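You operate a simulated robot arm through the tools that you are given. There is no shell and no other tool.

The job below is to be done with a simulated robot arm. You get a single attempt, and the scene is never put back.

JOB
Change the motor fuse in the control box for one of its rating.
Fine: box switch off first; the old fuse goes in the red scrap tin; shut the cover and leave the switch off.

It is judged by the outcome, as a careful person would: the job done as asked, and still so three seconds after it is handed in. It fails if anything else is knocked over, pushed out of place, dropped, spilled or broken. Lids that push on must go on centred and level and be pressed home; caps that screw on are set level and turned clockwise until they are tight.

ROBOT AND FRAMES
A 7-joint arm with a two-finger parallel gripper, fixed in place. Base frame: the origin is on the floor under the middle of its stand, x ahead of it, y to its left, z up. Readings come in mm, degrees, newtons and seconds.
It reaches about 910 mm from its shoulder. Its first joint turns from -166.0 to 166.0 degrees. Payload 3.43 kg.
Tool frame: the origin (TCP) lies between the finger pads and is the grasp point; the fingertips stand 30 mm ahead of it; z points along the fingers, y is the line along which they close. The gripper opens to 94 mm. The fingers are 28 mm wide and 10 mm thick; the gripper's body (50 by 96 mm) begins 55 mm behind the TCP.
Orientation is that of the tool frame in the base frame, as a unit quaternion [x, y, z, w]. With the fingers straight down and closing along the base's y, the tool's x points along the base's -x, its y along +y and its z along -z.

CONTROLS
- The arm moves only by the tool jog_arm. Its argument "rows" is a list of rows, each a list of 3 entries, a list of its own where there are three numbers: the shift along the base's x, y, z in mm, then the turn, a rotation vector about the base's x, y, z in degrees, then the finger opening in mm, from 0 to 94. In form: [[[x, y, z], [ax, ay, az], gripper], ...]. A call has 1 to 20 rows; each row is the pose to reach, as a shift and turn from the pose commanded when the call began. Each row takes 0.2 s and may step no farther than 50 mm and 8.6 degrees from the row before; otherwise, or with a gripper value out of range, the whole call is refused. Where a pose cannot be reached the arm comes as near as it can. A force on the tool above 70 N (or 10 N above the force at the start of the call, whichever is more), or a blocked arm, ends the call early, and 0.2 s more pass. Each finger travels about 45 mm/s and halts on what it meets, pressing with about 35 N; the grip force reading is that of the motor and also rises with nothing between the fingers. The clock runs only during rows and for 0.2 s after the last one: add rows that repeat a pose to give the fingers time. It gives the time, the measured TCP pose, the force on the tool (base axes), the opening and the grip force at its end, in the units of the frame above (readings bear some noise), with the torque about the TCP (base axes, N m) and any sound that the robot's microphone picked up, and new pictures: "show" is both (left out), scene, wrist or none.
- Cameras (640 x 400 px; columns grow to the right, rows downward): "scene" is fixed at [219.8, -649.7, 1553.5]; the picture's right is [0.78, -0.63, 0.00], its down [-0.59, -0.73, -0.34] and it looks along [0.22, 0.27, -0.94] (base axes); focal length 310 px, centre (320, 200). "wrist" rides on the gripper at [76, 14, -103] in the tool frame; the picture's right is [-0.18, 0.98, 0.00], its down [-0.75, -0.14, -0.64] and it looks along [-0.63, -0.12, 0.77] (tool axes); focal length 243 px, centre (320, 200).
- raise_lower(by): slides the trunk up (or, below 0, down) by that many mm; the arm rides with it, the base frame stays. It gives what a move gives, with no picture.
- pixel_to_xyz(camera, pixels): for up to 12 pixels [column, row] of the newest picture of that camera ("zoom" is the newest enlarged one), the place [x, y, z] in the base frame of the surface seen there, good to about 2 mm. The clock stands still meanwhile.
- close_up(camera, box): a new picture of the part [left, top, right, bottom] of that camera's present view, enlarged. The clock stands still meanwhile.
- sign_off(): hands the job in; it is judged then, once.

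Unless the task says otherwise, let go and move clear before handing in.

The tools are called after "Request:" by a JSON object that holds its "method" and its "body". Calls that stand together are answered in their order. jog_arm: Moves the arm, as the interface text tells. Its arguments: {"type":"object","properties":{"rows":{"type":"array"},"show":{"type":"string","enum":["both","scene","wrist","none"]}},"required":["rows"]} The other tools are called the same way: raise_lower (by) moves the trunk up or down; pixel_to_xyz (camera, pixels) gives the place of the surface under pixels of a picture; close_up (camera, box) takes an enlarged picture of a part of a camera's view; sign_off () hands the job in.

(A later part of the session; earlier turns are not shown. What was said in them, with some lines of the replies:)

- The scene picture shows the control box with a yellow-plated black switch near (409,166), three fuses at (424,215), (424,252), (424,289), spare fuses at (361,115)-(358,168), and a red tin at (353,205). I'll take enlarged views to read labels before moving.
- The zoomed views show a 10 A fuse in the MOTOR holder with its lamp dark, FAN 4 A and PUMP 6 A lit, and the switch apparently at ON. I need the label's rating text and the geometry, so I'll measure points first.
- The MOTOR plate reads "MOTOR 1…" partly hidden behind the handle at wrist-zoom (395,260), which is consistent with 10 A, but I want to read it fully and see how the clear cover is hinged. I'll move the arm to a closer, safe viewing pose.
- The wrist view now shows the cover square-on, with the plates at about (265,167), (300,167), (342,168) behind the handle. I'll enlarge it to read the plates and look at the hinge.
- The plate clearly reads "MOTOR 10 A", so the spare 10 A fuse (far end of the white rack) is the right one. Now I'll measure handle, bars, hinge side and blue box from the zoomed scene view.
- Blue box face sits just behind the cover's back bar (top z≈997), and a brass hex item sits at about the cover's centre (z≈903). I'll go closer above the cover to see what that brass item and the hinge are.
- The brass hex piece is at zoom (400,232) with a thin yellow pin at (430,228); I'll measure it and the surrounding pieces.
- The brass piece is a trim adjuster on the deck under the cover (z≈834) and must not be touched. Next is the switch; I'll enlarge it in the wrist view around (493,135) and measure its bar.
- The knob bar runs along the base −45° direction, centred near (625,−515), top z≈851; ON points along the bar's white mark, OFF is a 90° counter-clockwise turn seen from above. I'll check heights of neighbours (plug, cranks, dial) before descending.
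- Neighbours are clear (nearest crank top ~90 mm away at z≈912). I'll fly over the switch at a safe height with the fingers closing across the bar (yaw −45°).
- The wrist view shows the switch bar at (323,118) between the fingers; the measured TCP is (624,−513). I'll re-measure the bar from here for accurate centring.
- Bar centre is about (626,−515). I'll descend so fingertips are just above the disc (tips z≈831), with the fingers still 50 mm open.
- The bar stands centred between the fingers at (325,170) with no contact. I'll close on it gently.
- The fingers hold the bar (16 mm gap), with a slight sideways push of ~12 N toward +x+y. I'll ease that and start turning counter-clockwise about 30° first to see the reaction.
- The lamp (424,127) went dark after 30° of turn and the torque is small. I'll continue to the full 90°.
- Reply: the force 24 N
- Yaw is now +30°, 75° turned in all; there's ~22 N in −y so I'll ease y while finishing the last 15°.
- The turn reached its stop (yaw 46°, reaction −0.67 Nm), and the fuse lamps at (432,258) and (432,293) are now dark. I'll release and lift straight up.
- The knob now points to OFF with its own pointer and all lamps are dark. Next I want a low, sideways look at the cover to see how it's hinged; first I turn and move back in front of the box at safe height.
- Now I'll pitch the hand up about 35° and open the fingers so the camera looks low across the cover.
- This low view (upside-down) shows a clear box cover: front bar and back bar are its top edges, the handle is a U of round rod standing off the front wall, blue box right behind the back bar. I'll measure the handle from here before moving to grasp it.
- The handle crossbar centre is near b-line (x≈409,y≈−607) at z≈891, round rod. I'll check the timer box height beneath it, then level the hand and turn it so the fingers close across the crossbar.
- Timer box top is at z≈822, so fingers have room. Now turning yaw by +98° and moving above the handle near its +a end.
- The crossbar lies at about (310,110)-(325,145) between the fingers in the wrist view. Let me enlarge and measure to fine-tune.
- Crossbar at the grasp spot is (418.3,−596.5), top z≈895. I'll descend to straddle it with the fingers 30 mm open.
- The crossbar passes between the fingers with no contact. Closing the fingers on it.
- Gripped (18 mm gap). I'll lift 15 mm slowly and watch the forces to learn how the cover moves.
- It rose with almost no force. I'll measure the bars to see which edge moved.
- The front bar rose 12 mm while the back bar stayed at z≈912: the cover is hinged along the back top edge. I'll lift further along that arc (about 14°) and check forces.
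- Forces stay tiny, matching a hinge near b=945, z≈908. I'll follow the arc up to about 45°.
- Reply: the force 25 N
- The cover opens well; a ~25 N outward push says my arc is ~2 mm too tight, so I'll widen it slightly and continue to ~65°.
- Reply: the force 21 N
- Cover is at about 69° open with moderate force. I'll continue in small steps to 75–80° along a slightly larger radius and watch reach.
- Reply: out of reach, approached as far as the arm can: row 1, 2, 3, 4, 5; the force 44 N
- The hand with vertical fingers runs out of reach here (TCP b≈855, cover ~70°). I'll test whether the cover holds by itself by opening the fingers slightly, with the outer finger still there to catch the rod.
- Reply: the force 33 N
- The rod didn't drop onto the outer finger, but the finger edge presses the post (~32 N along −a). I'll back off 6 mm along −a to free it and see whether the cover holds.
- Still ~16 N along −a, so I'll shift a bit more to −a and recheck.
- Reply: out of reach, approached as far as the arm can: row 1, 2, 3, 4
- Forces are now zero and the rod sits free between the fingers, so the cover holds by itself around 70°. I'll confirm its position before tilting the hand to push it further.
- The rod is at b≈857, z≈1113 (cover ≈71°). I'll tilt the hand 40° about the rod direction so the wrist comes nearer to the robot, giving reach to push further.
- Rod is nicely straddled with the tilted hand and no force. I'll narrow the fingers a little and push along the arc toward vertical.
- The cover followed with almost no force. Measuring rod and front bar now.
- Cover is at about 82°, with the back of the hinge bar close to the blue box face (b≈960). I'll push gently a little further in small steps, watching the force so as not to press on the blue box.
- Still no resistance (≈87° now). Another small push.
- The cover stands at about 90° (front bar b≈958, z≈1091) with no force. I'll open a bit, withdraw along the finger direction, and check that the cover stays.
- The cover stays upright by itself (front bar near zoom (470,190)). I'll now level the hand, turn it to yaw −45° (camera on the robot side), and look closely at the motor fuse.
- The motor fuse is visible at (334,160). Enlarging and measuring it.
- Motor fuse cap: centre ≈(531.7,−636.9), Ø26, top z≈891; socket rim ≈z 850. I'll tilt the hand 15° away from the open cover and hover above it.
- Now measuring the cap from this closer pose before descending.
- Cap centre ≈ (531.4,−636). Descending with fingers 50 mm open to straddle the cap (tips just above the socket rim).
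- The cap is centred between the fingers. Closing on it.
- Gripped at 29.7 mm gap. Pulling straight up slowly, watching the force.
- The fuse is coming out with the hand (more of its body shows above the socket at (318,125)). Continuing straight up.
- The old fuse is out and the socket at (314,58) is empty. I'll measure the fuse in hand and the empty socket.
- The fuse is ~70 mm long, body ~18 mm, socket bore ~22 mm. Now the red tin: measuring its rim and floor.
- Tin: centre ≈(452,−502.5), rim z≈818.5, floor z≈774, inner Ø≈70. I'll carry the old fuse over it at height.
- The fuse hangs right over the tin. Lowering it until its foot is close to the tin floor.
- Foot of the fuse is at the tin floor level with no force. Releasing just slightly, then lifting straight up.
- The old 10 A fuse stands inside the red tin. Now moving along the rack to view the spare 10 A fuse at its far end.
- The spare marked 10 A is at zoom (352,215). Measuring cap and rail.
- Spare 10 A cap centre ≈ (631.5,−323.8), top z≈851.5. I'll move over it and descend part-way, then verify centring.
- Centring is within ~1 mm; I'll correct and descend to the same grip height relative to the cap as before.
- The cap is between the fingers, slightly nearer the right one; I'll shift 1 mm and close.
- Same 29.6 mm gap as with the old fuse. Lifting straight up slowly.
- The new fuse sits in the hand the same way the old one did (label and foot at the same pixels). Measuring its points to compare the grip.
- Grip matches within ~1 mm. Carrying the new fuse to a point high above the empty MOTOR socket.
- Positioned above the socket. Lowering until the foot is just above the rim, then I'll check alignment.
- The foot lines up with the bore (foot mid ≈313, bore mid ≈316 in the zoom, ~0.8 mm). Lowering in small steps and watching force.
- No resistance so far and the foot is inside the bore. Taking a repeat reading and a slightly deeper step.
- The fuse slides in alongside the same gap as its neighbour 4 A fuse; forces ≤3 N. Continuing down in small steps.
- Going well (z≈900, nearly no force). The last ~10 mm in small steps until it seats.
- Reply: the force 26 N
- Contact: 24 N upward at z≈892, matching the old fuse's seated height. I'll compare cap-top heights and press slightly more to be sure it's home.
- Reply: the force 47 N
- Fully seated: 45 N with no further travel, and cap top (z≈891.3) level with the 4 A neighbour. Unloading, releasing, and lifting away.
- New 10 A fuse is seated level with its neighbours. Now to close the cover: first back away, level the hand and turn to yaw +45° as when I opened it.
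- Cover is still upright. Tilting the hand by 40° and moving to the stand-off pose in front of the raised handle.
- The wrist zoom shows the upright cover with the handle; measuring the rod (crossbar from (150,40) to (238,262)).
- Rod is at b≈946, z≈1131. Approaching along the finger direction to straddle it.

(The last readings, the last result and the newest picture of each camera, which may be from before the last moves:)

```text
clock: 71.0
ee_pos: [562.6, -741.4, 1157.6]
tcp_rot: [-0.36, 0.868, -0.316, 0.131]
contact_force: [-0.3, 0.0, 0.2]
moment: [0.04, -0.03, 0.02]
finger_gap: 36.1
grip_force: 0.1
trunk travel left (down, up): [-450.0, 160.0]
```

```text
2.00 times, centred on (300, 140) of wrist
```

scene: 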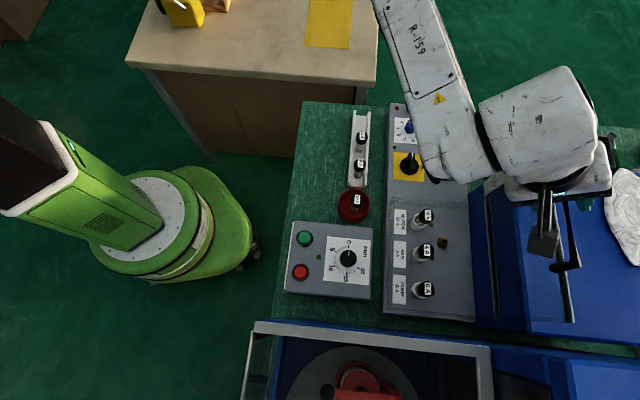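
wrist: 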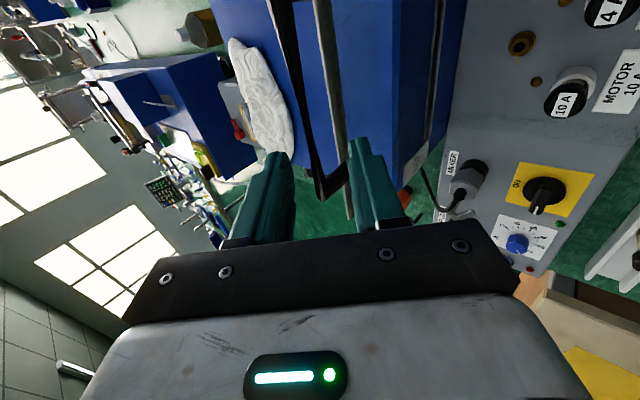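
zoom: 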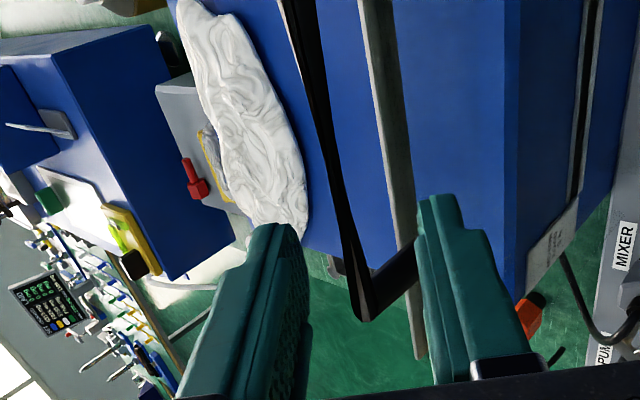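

Rod is centred between the fingers. Advancing the last 16 mm (shifting 4 mm away from the post) and then closing on the rod.

Request:
{"method": "jog_arm", "body": {"rows": [[[1.5, -8, -7], [0, 0, 0], 36], [[6, -13, -14], [0, 0, 0], 36], [[6, -13, -14], [0, 0, 0], 24], [[6, -13, -14], [0, 0, 0], 12], [[6, -13, -14], [0, 0, 0], 6], [[6, -13, -14], [0, 0, 0], 6]], "show": "wrist"}}

Request:
{"method": "close_up", "body": {"camera": "wrist", "box": [200, 40, 400, 240]}}

```text
clock: 72.4
ee_pos: [569.5, -753.1, 1145.6]
tcp_rot: [-0.36, 0.868, -0.317, 0.131]
contact_force: [0.7, -0.4, 7.0]
moment: [0.0, -0.16, 0.09]
finger_gap: 13.6
grip_force: 45.0
trunk travel left (down, up): [-450.0, 160.0]
```

wrist: 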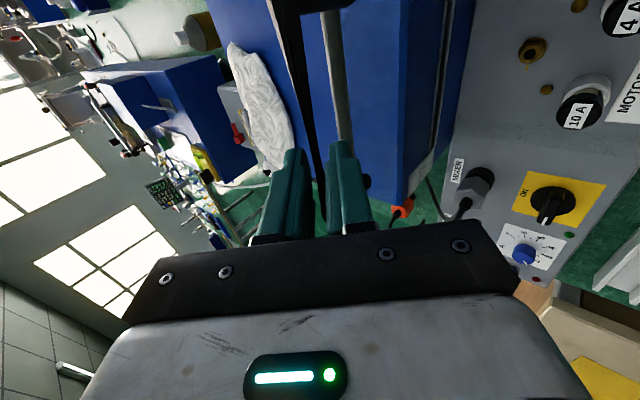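

```text
2.00 times, centred on (300, 140) of wrist
```

zoom: 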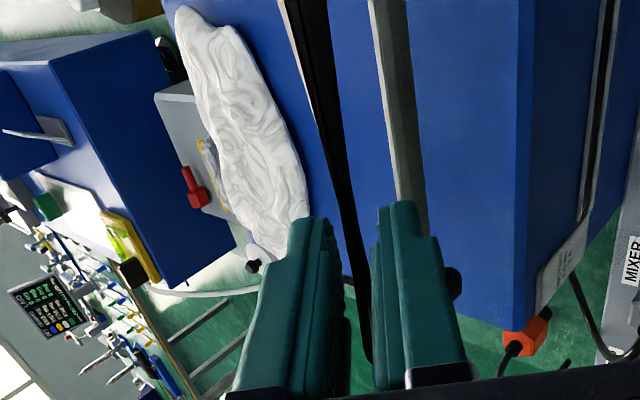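

Rod clamped (13.6 mm). Pulling the cover back along its arc to ~69° first, checking forces.

Request:
{"method": "jog_arm", "body": {"rows": [[[-7.5, 7.5, -0.3], [0, 0, 0], 6], [[-15, 15, -1.3], [0, 0, 0], 6], [[-22, 22, -2.5], [0, 0, 0], 6], [[-29.1, 29.1, -4.2], [0, 0, 0], 6], [[-36, 36, -6.4], [0, 0, 0], 6], [[-42.9, 42.9, -8.9], [0, 0, 0], 6], [[-49.6, 49.6, -12], [0, 0, 0], 6], [[-56.3, 56.3, -15.3], [0, 0, 0], 6]], "show": "both"}}

```text
clock: 74.2
ee_pos: [512.5, -697.8, 1128.0]
tcp_rot: [-0.36, 0.868, -0.315, 0.131]
contact_force: [-1.3, -5.9, -4.5]
moment: [-0.28, 0.19, -0.33]
finger_gap: 13.8
grip_force: 45.0
trunk travel left (down, up): [-450.0, 160.0]
```

scene: 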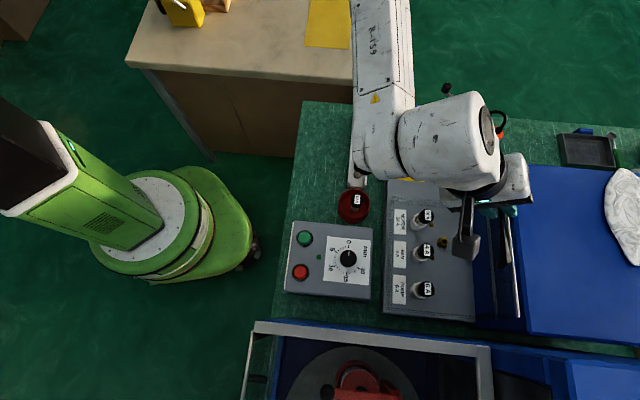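
wrist: 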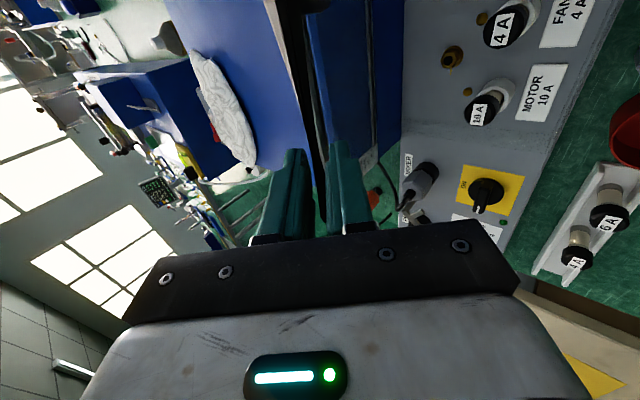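

The cover follows with small forces. Continuing down the arc to ~34°.

Request:
{"method": "jog_arm", "body": {"rows": [[[-13, 13, -8], [0, 0, 0], 6], [[-25.5, 25.5, -17.6], [0, 0, 0], 6], [[-37.3, 37.3, -28.6], [0, 0, 0], 6], [[-48.4, 48.4, -41.1], [0, 0, 0], 6], [[-58.7, 58.7, -54.9], [0, 0, 0], 6], [[-68.1, 68.1, -70], [0, 0, 0], 6], [[-76.6, 76.6, -86.1], [0, 0, 0], 6]], "show": "both"}}

```text
clock: 75.8
ee_pos: [437.2, -621.0, 1043.7]
tcp_rot: [-0.36, 0.868, -0.315, 0.131]
contact_force: [-3.8, -7.0, -0.5]
moment: [-0.01, -0.02, 0.04]
finger_gap: 13.4
grip_force: 45.0
trunk travel left (down, up): [-450.0, 160.0]
```

scene: 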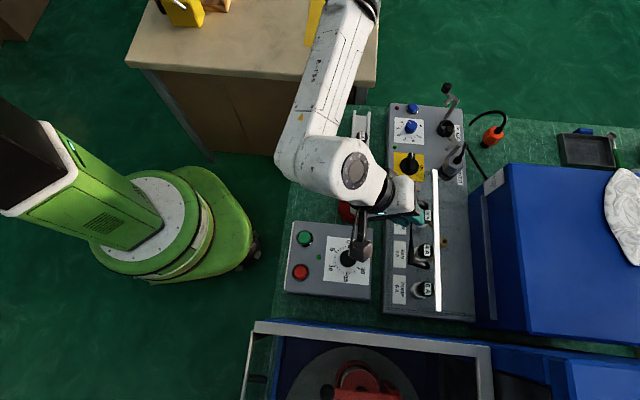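
wrist: 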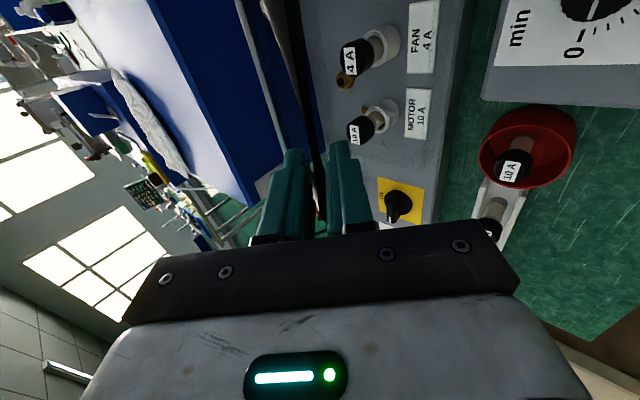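

Continuing down to ~4° above closed, still smoothly.

Request:
{"method": "jog_arm", "body": {"rows": [[[-7.4, 7.4, -17.1], [0, 0, 0], 6], [[-13.7, 13.7, -35.1], [0, 0, 0], 6], [[-19, 19, -53.7], [0, 0, 0], 6], [[-23, 23, -73], [0, 0, 0], 6], [[-25.8, 25.8, -92.6], [0, 0, 0], 6], [[-27.4, 27.4, -112.6], [0, 0, 0], 6]], "show": "both"}}

Request:
{"method": "close_up", "body": {"camera": "scene", "box": [370, 180, 510, 330]}}

```text
clock: 77.2
ee_pos: [410.2, -593.8, 928.4]
tcp_rot: [-0.36, 0.868, -0.316, 0.131]
contact_force: [5.8, 0.0, 0.4]
moment: [-0.05, 0.06, -0.08]
finger_gap: 13.7
grip_force: 44.8
trunk travel left (down, up): [-450.0, 160.0]
```

scene: 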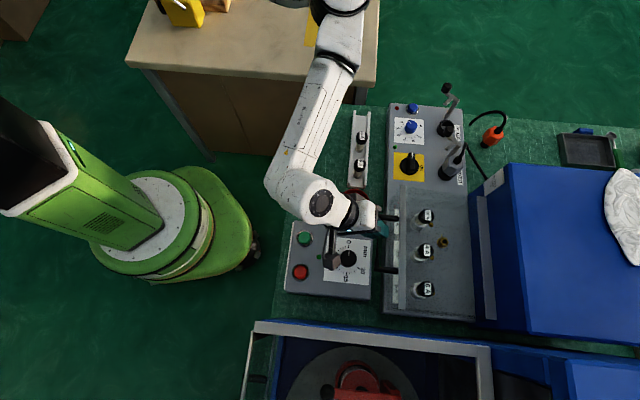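
wrist: 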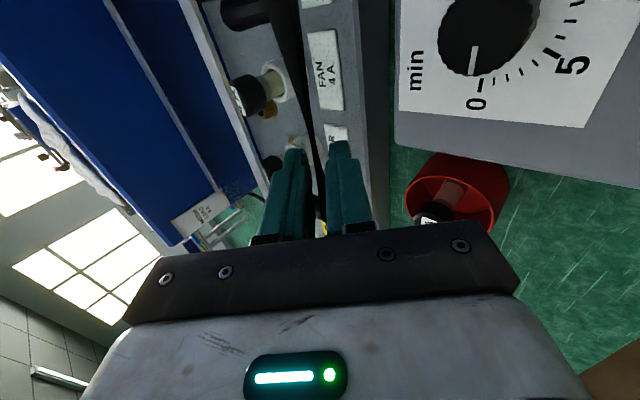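

```text
2.67 times, centred on (440, 255) of scene
```

zoom: 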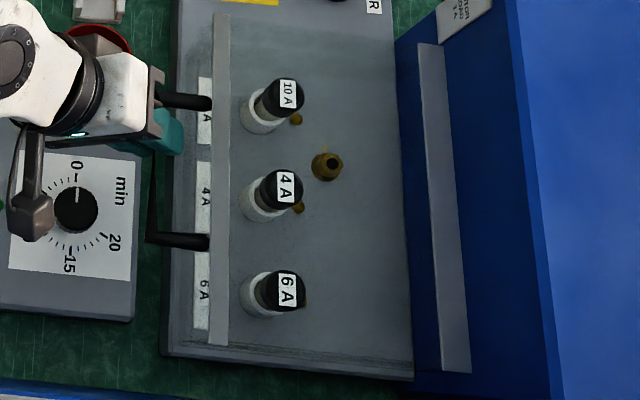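

Nearly closed. Lowering the last ~26 mm gently in small steps.

Request:
{"method": "jog_arm", "body": {"rows": [[[0, 0, -6], [0, 0, 0], 6], [[0, 0, -12], [0, 0, 0], 6], [[0, 0, -17], [0, 0, 0], 6], [[0, 0, -21], [0, 0, 0], 6], [[0, 0, -24], [0, 0, 0], 6]], "show": "scene"}}

Request:
{"method": "close_up", "body": {"camera": "scene", "box": [370, 180, 510, 330]}}

```text
clock: 78.4
ee_pos: [409.8, -593.6, 906.3]
tcp_rot: [-0.36, 0.868, -0.316, 0.131]
contact_force: [4.5, -0.7, 1.3]
moment: [-0.02, -0.21, 0.13]
finger_gap: 13.5
grip_force: 45.3
trunk travel left (down, up): [-450.0, 160.0]
```

scene: 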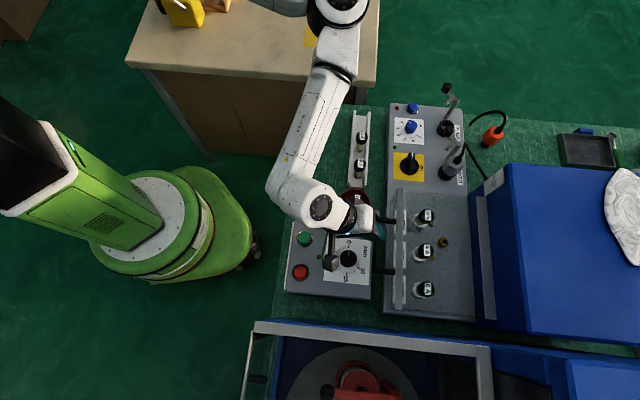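

```text
2.67 times, centred on (440, 255) of scene
```

zoom: 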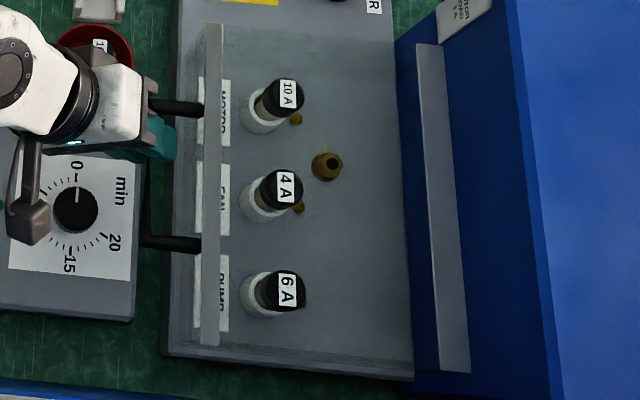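

Request:
{"method": "pixel_to_xyz", "body": {"camera": "zoom", "pixels": [[214, 50], [213, 140], [211, 220], [210, 320], [440, 150], [450, 300], [180, 245], [185, 105]]}}

```text
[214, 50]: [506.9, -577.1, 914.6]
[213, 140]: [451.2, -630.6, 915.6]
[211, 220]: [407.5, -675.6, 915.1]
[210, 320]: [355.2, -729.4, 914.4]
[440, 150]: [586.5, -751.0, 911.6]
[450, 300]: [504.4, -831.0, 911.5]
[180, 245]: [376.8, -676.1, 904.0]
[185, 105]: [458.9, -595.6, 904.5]
```

Front bar is at z≈915 vs 912 when shut, so about 3–4 mm remain. Pressing gently down.

Request:
{"method": "jog_arm", "body": {"rows": [[[0, 0, -2], [0, 0, 0], 6], [[0, 0, -4], [0, 0, 0], 6], [[0, 0, -6], [0, 0, 0], 6]], "show": "scene"}}

Request:
{"method": "close_up", "body": {"camera": "scene", "box": [370, 180, 510, 330]}}

Request:
{"method": "pixel_to_xyz", "body": {"camera": "zoom", "pixels": [[214, 60], [213, 140], [211, 220], [210, 320], [440, 150], [450, 300]]}}

```text
clock: 79.2
ee_pos: [409.7, -593.3, 901.4]
tcp_rot: [-0.359, 0.867, -0.318, 0.131]
contact_force: [8.2, 3.5, 13.4]
moment: [0.05, -0.24, 0.01]
finger_gap: 13.6
grip_force: 45.1
trunk travel left (down, up): [-450.0, 160.0]
```

scene: 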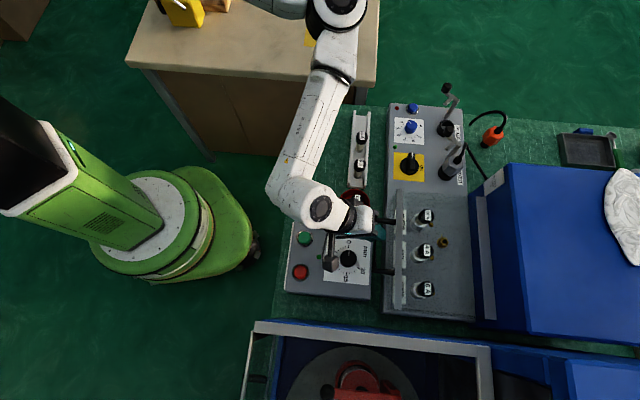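

```text
2.67 times, centred on (440, 255) of scene
```

zoom: 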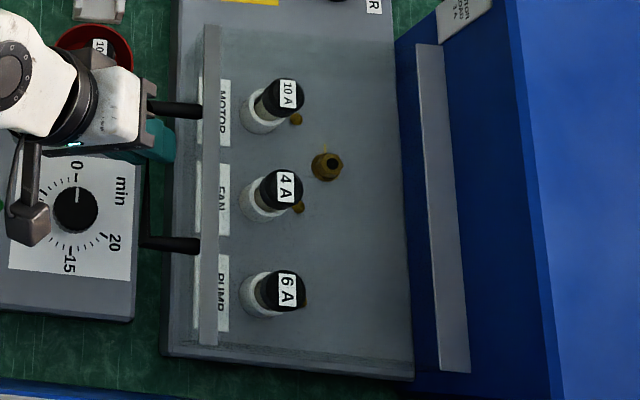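

```text
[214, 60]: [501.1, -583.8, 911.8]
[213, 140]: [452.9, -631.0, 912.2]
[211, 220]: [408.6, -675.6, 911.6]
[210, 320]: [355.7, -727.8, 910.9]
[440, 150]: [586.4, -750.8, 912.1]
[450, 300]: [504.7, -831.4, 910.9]
```

Cover is shut (front bar z≈911.7, light contact force). Unloading, opening the fingers and backing straight off along the finger direction.

Request:
{"method": "jog_arm", "body": {"rows": [[[0, 0, 1.5], [0, 0, 0], 16], [[0, 0, 1.5], [0, 0, 0], 28], [[0, 0, 1.5], [0, 0, 0], 34], [[0, 0, 1.5], [0, 0, 0], 34], [[-5, 5, 9], [0, 0, 0], 34], [[-14, 14, 24], [0, 0, 0], 34], [[-27, 27, 46], [0, 0, 0], 34], [[-40, 40, 80], [0, 0, 0], 34], [[-45, 45, 125], [0, 0, 0], 34]], "show": "both"}}

Request:
{"method": "close_up", "body": {"camera": "scene", "box": [370, 180, 510, 330]}}

Request:
{"method": "pixel_to_xyz", "body": {"camera": "zoom", "pixels": [[214, 60], [213, 140], [211, 220], [210, 320], [440, 150], [450, 300], [182, 105], [178, 245]]}}

```text
clock: 81.2
ee_pos: [363.1, -550.3, 1025.3]
tcp_rot: [-0.359, 0.868, -0.316, 0.131]
contact_force: [-0.1, -0.3, -0.8]
moment: [0.0, 0.0, 0.01]
finger_gap: 34.0
grip_force: 0.0
trunk travel left (down, up): [-450.0, 160.0]
```

scene: 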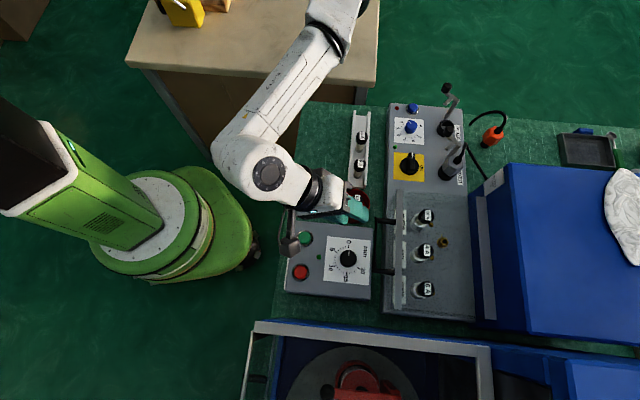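
wrist: 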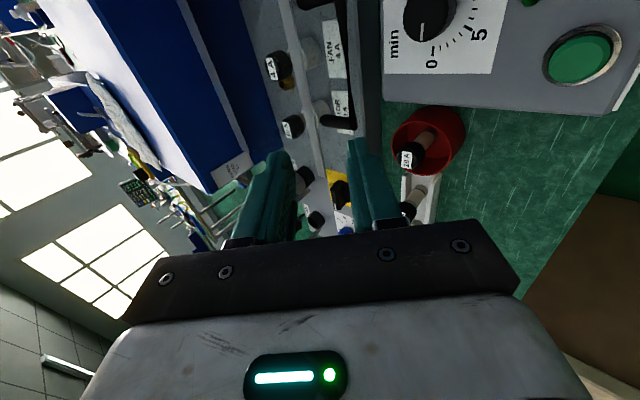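

```text
2.67 times, centred on (440, 255) of scene
```

zoom: 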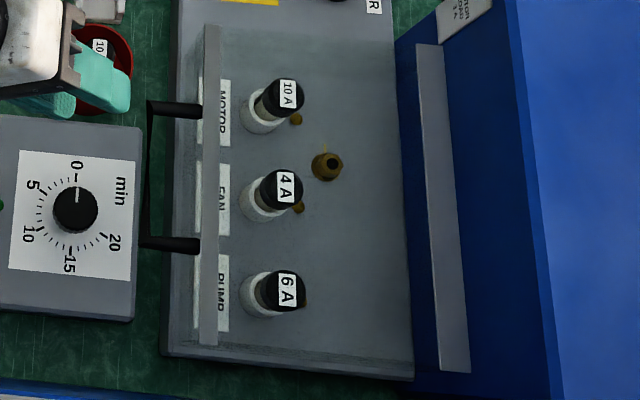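

```text
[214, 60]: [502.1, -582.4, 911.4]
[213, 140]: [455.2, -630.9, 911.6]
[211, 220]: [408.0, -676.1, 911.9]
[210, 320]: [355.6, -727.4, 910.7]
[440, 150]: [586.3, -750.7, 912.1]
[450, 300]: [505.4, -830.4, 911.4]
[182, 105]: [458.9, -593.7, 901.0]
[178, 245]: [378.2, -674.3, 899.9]
```

Cover remains shut at z≈911.5 and everything inside looks right. Moving the arm well clear, then a final check of switch, tin and rack.

Request:
{"method": "jog_arm", "body": {"rows": [[[-10, 5, 40], [0, 0, 0], 34], [[-20, 10, 80], [5.66, 5.66, 0], 34], [[-40, 20, 115], [11.3, 11.3, 0], 34], [[-65, 30, 145], [17, 17, 0], 34], [[-95, 40, 170], [22.6, 22.6, 0], 34], [[-125, 50, 195], [28.3, 28.3, 0], 34], [[-150, 60, 220], [28.3, 28.3, 0], 34]], "show": "both"}}

Request:
{"method": "close_up", "body": {"camera": "scene", "box": [330, 90, 480, 330]}}

Request:
{"method": "close_up", "body": {"camera": "scene", "box": [325, 90, 475, 230]}}

```text
clock: 82.8
ee_pos: [213.1, -488.4, 1246.2]
tcp_rot: [-0.382, 0.924, 0.001, 0.0]
contact_force: [-0.4, -0.3, 0.7]
moment: [0.03, 0.04, 0.02]
finger_gap: 34.0
grip_force: 0.0
trunk travel left (down, up): [-450.0, 160.0]
```

scene: 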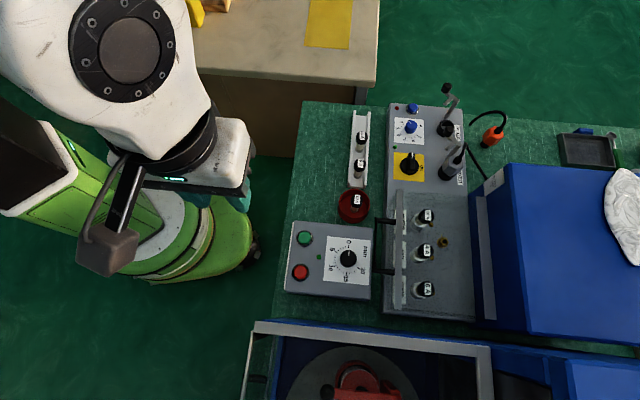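
wrist: 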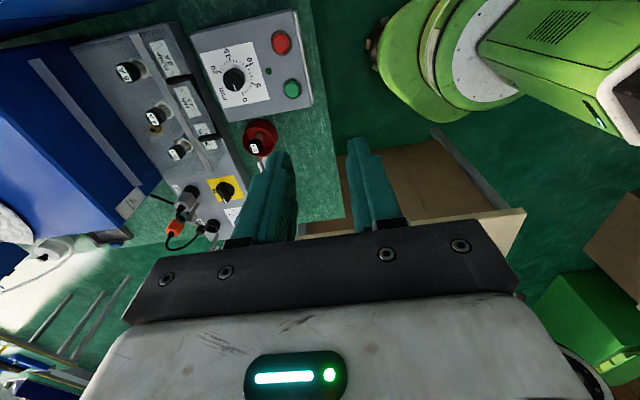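

```text
1.67 times, centred on (405, 210) of scene
```

zoom: 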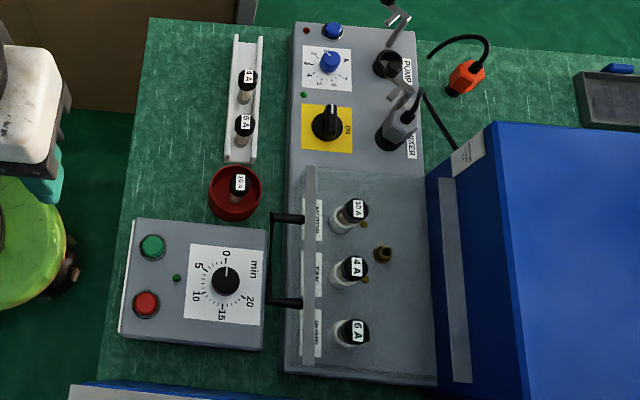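

```text
2.86 times, centred on (400, 160) of scene
```

zoom: 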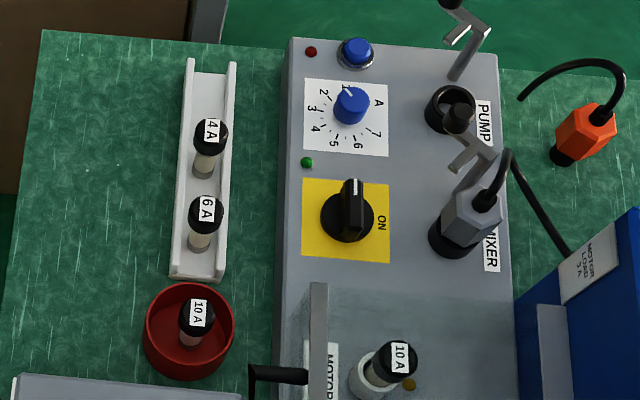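

Final view: the switch points to OFF with the lamps dark, and the new 10 A fuse is in the MOTOR holder. The cover is shut at z≈911.5. The old fuse stands in the red tin, the 4 A and 6 A spares are untouched, and the arm is clear. Handing in.

Request:
{"method": "sign_off", "body": {}}

```text
The job is handed in.
```

I changed the motor fuse for the spare 10 A one, which matches the "MOTOR 10 A" plate on the box, and handed the job in.

- **Switch:** I turned it to OFF first. The lamps went dark and I left it off.
- **Old fuse:** it is standing in the red scrap tin.
- **New fuse:** it is seated in the MOTOR holder, level with the 4 A fuse beside it. It did not move further when pressed at about 45 N.
- **Cover:** it is shut, with its front edge back at the height it had before I opened it.

In the last pictures nothing else had moved: the 4 A and 6 A spares, the brass adjuster under the cover and the timer dial were all as before. The arm is clear of the bench.
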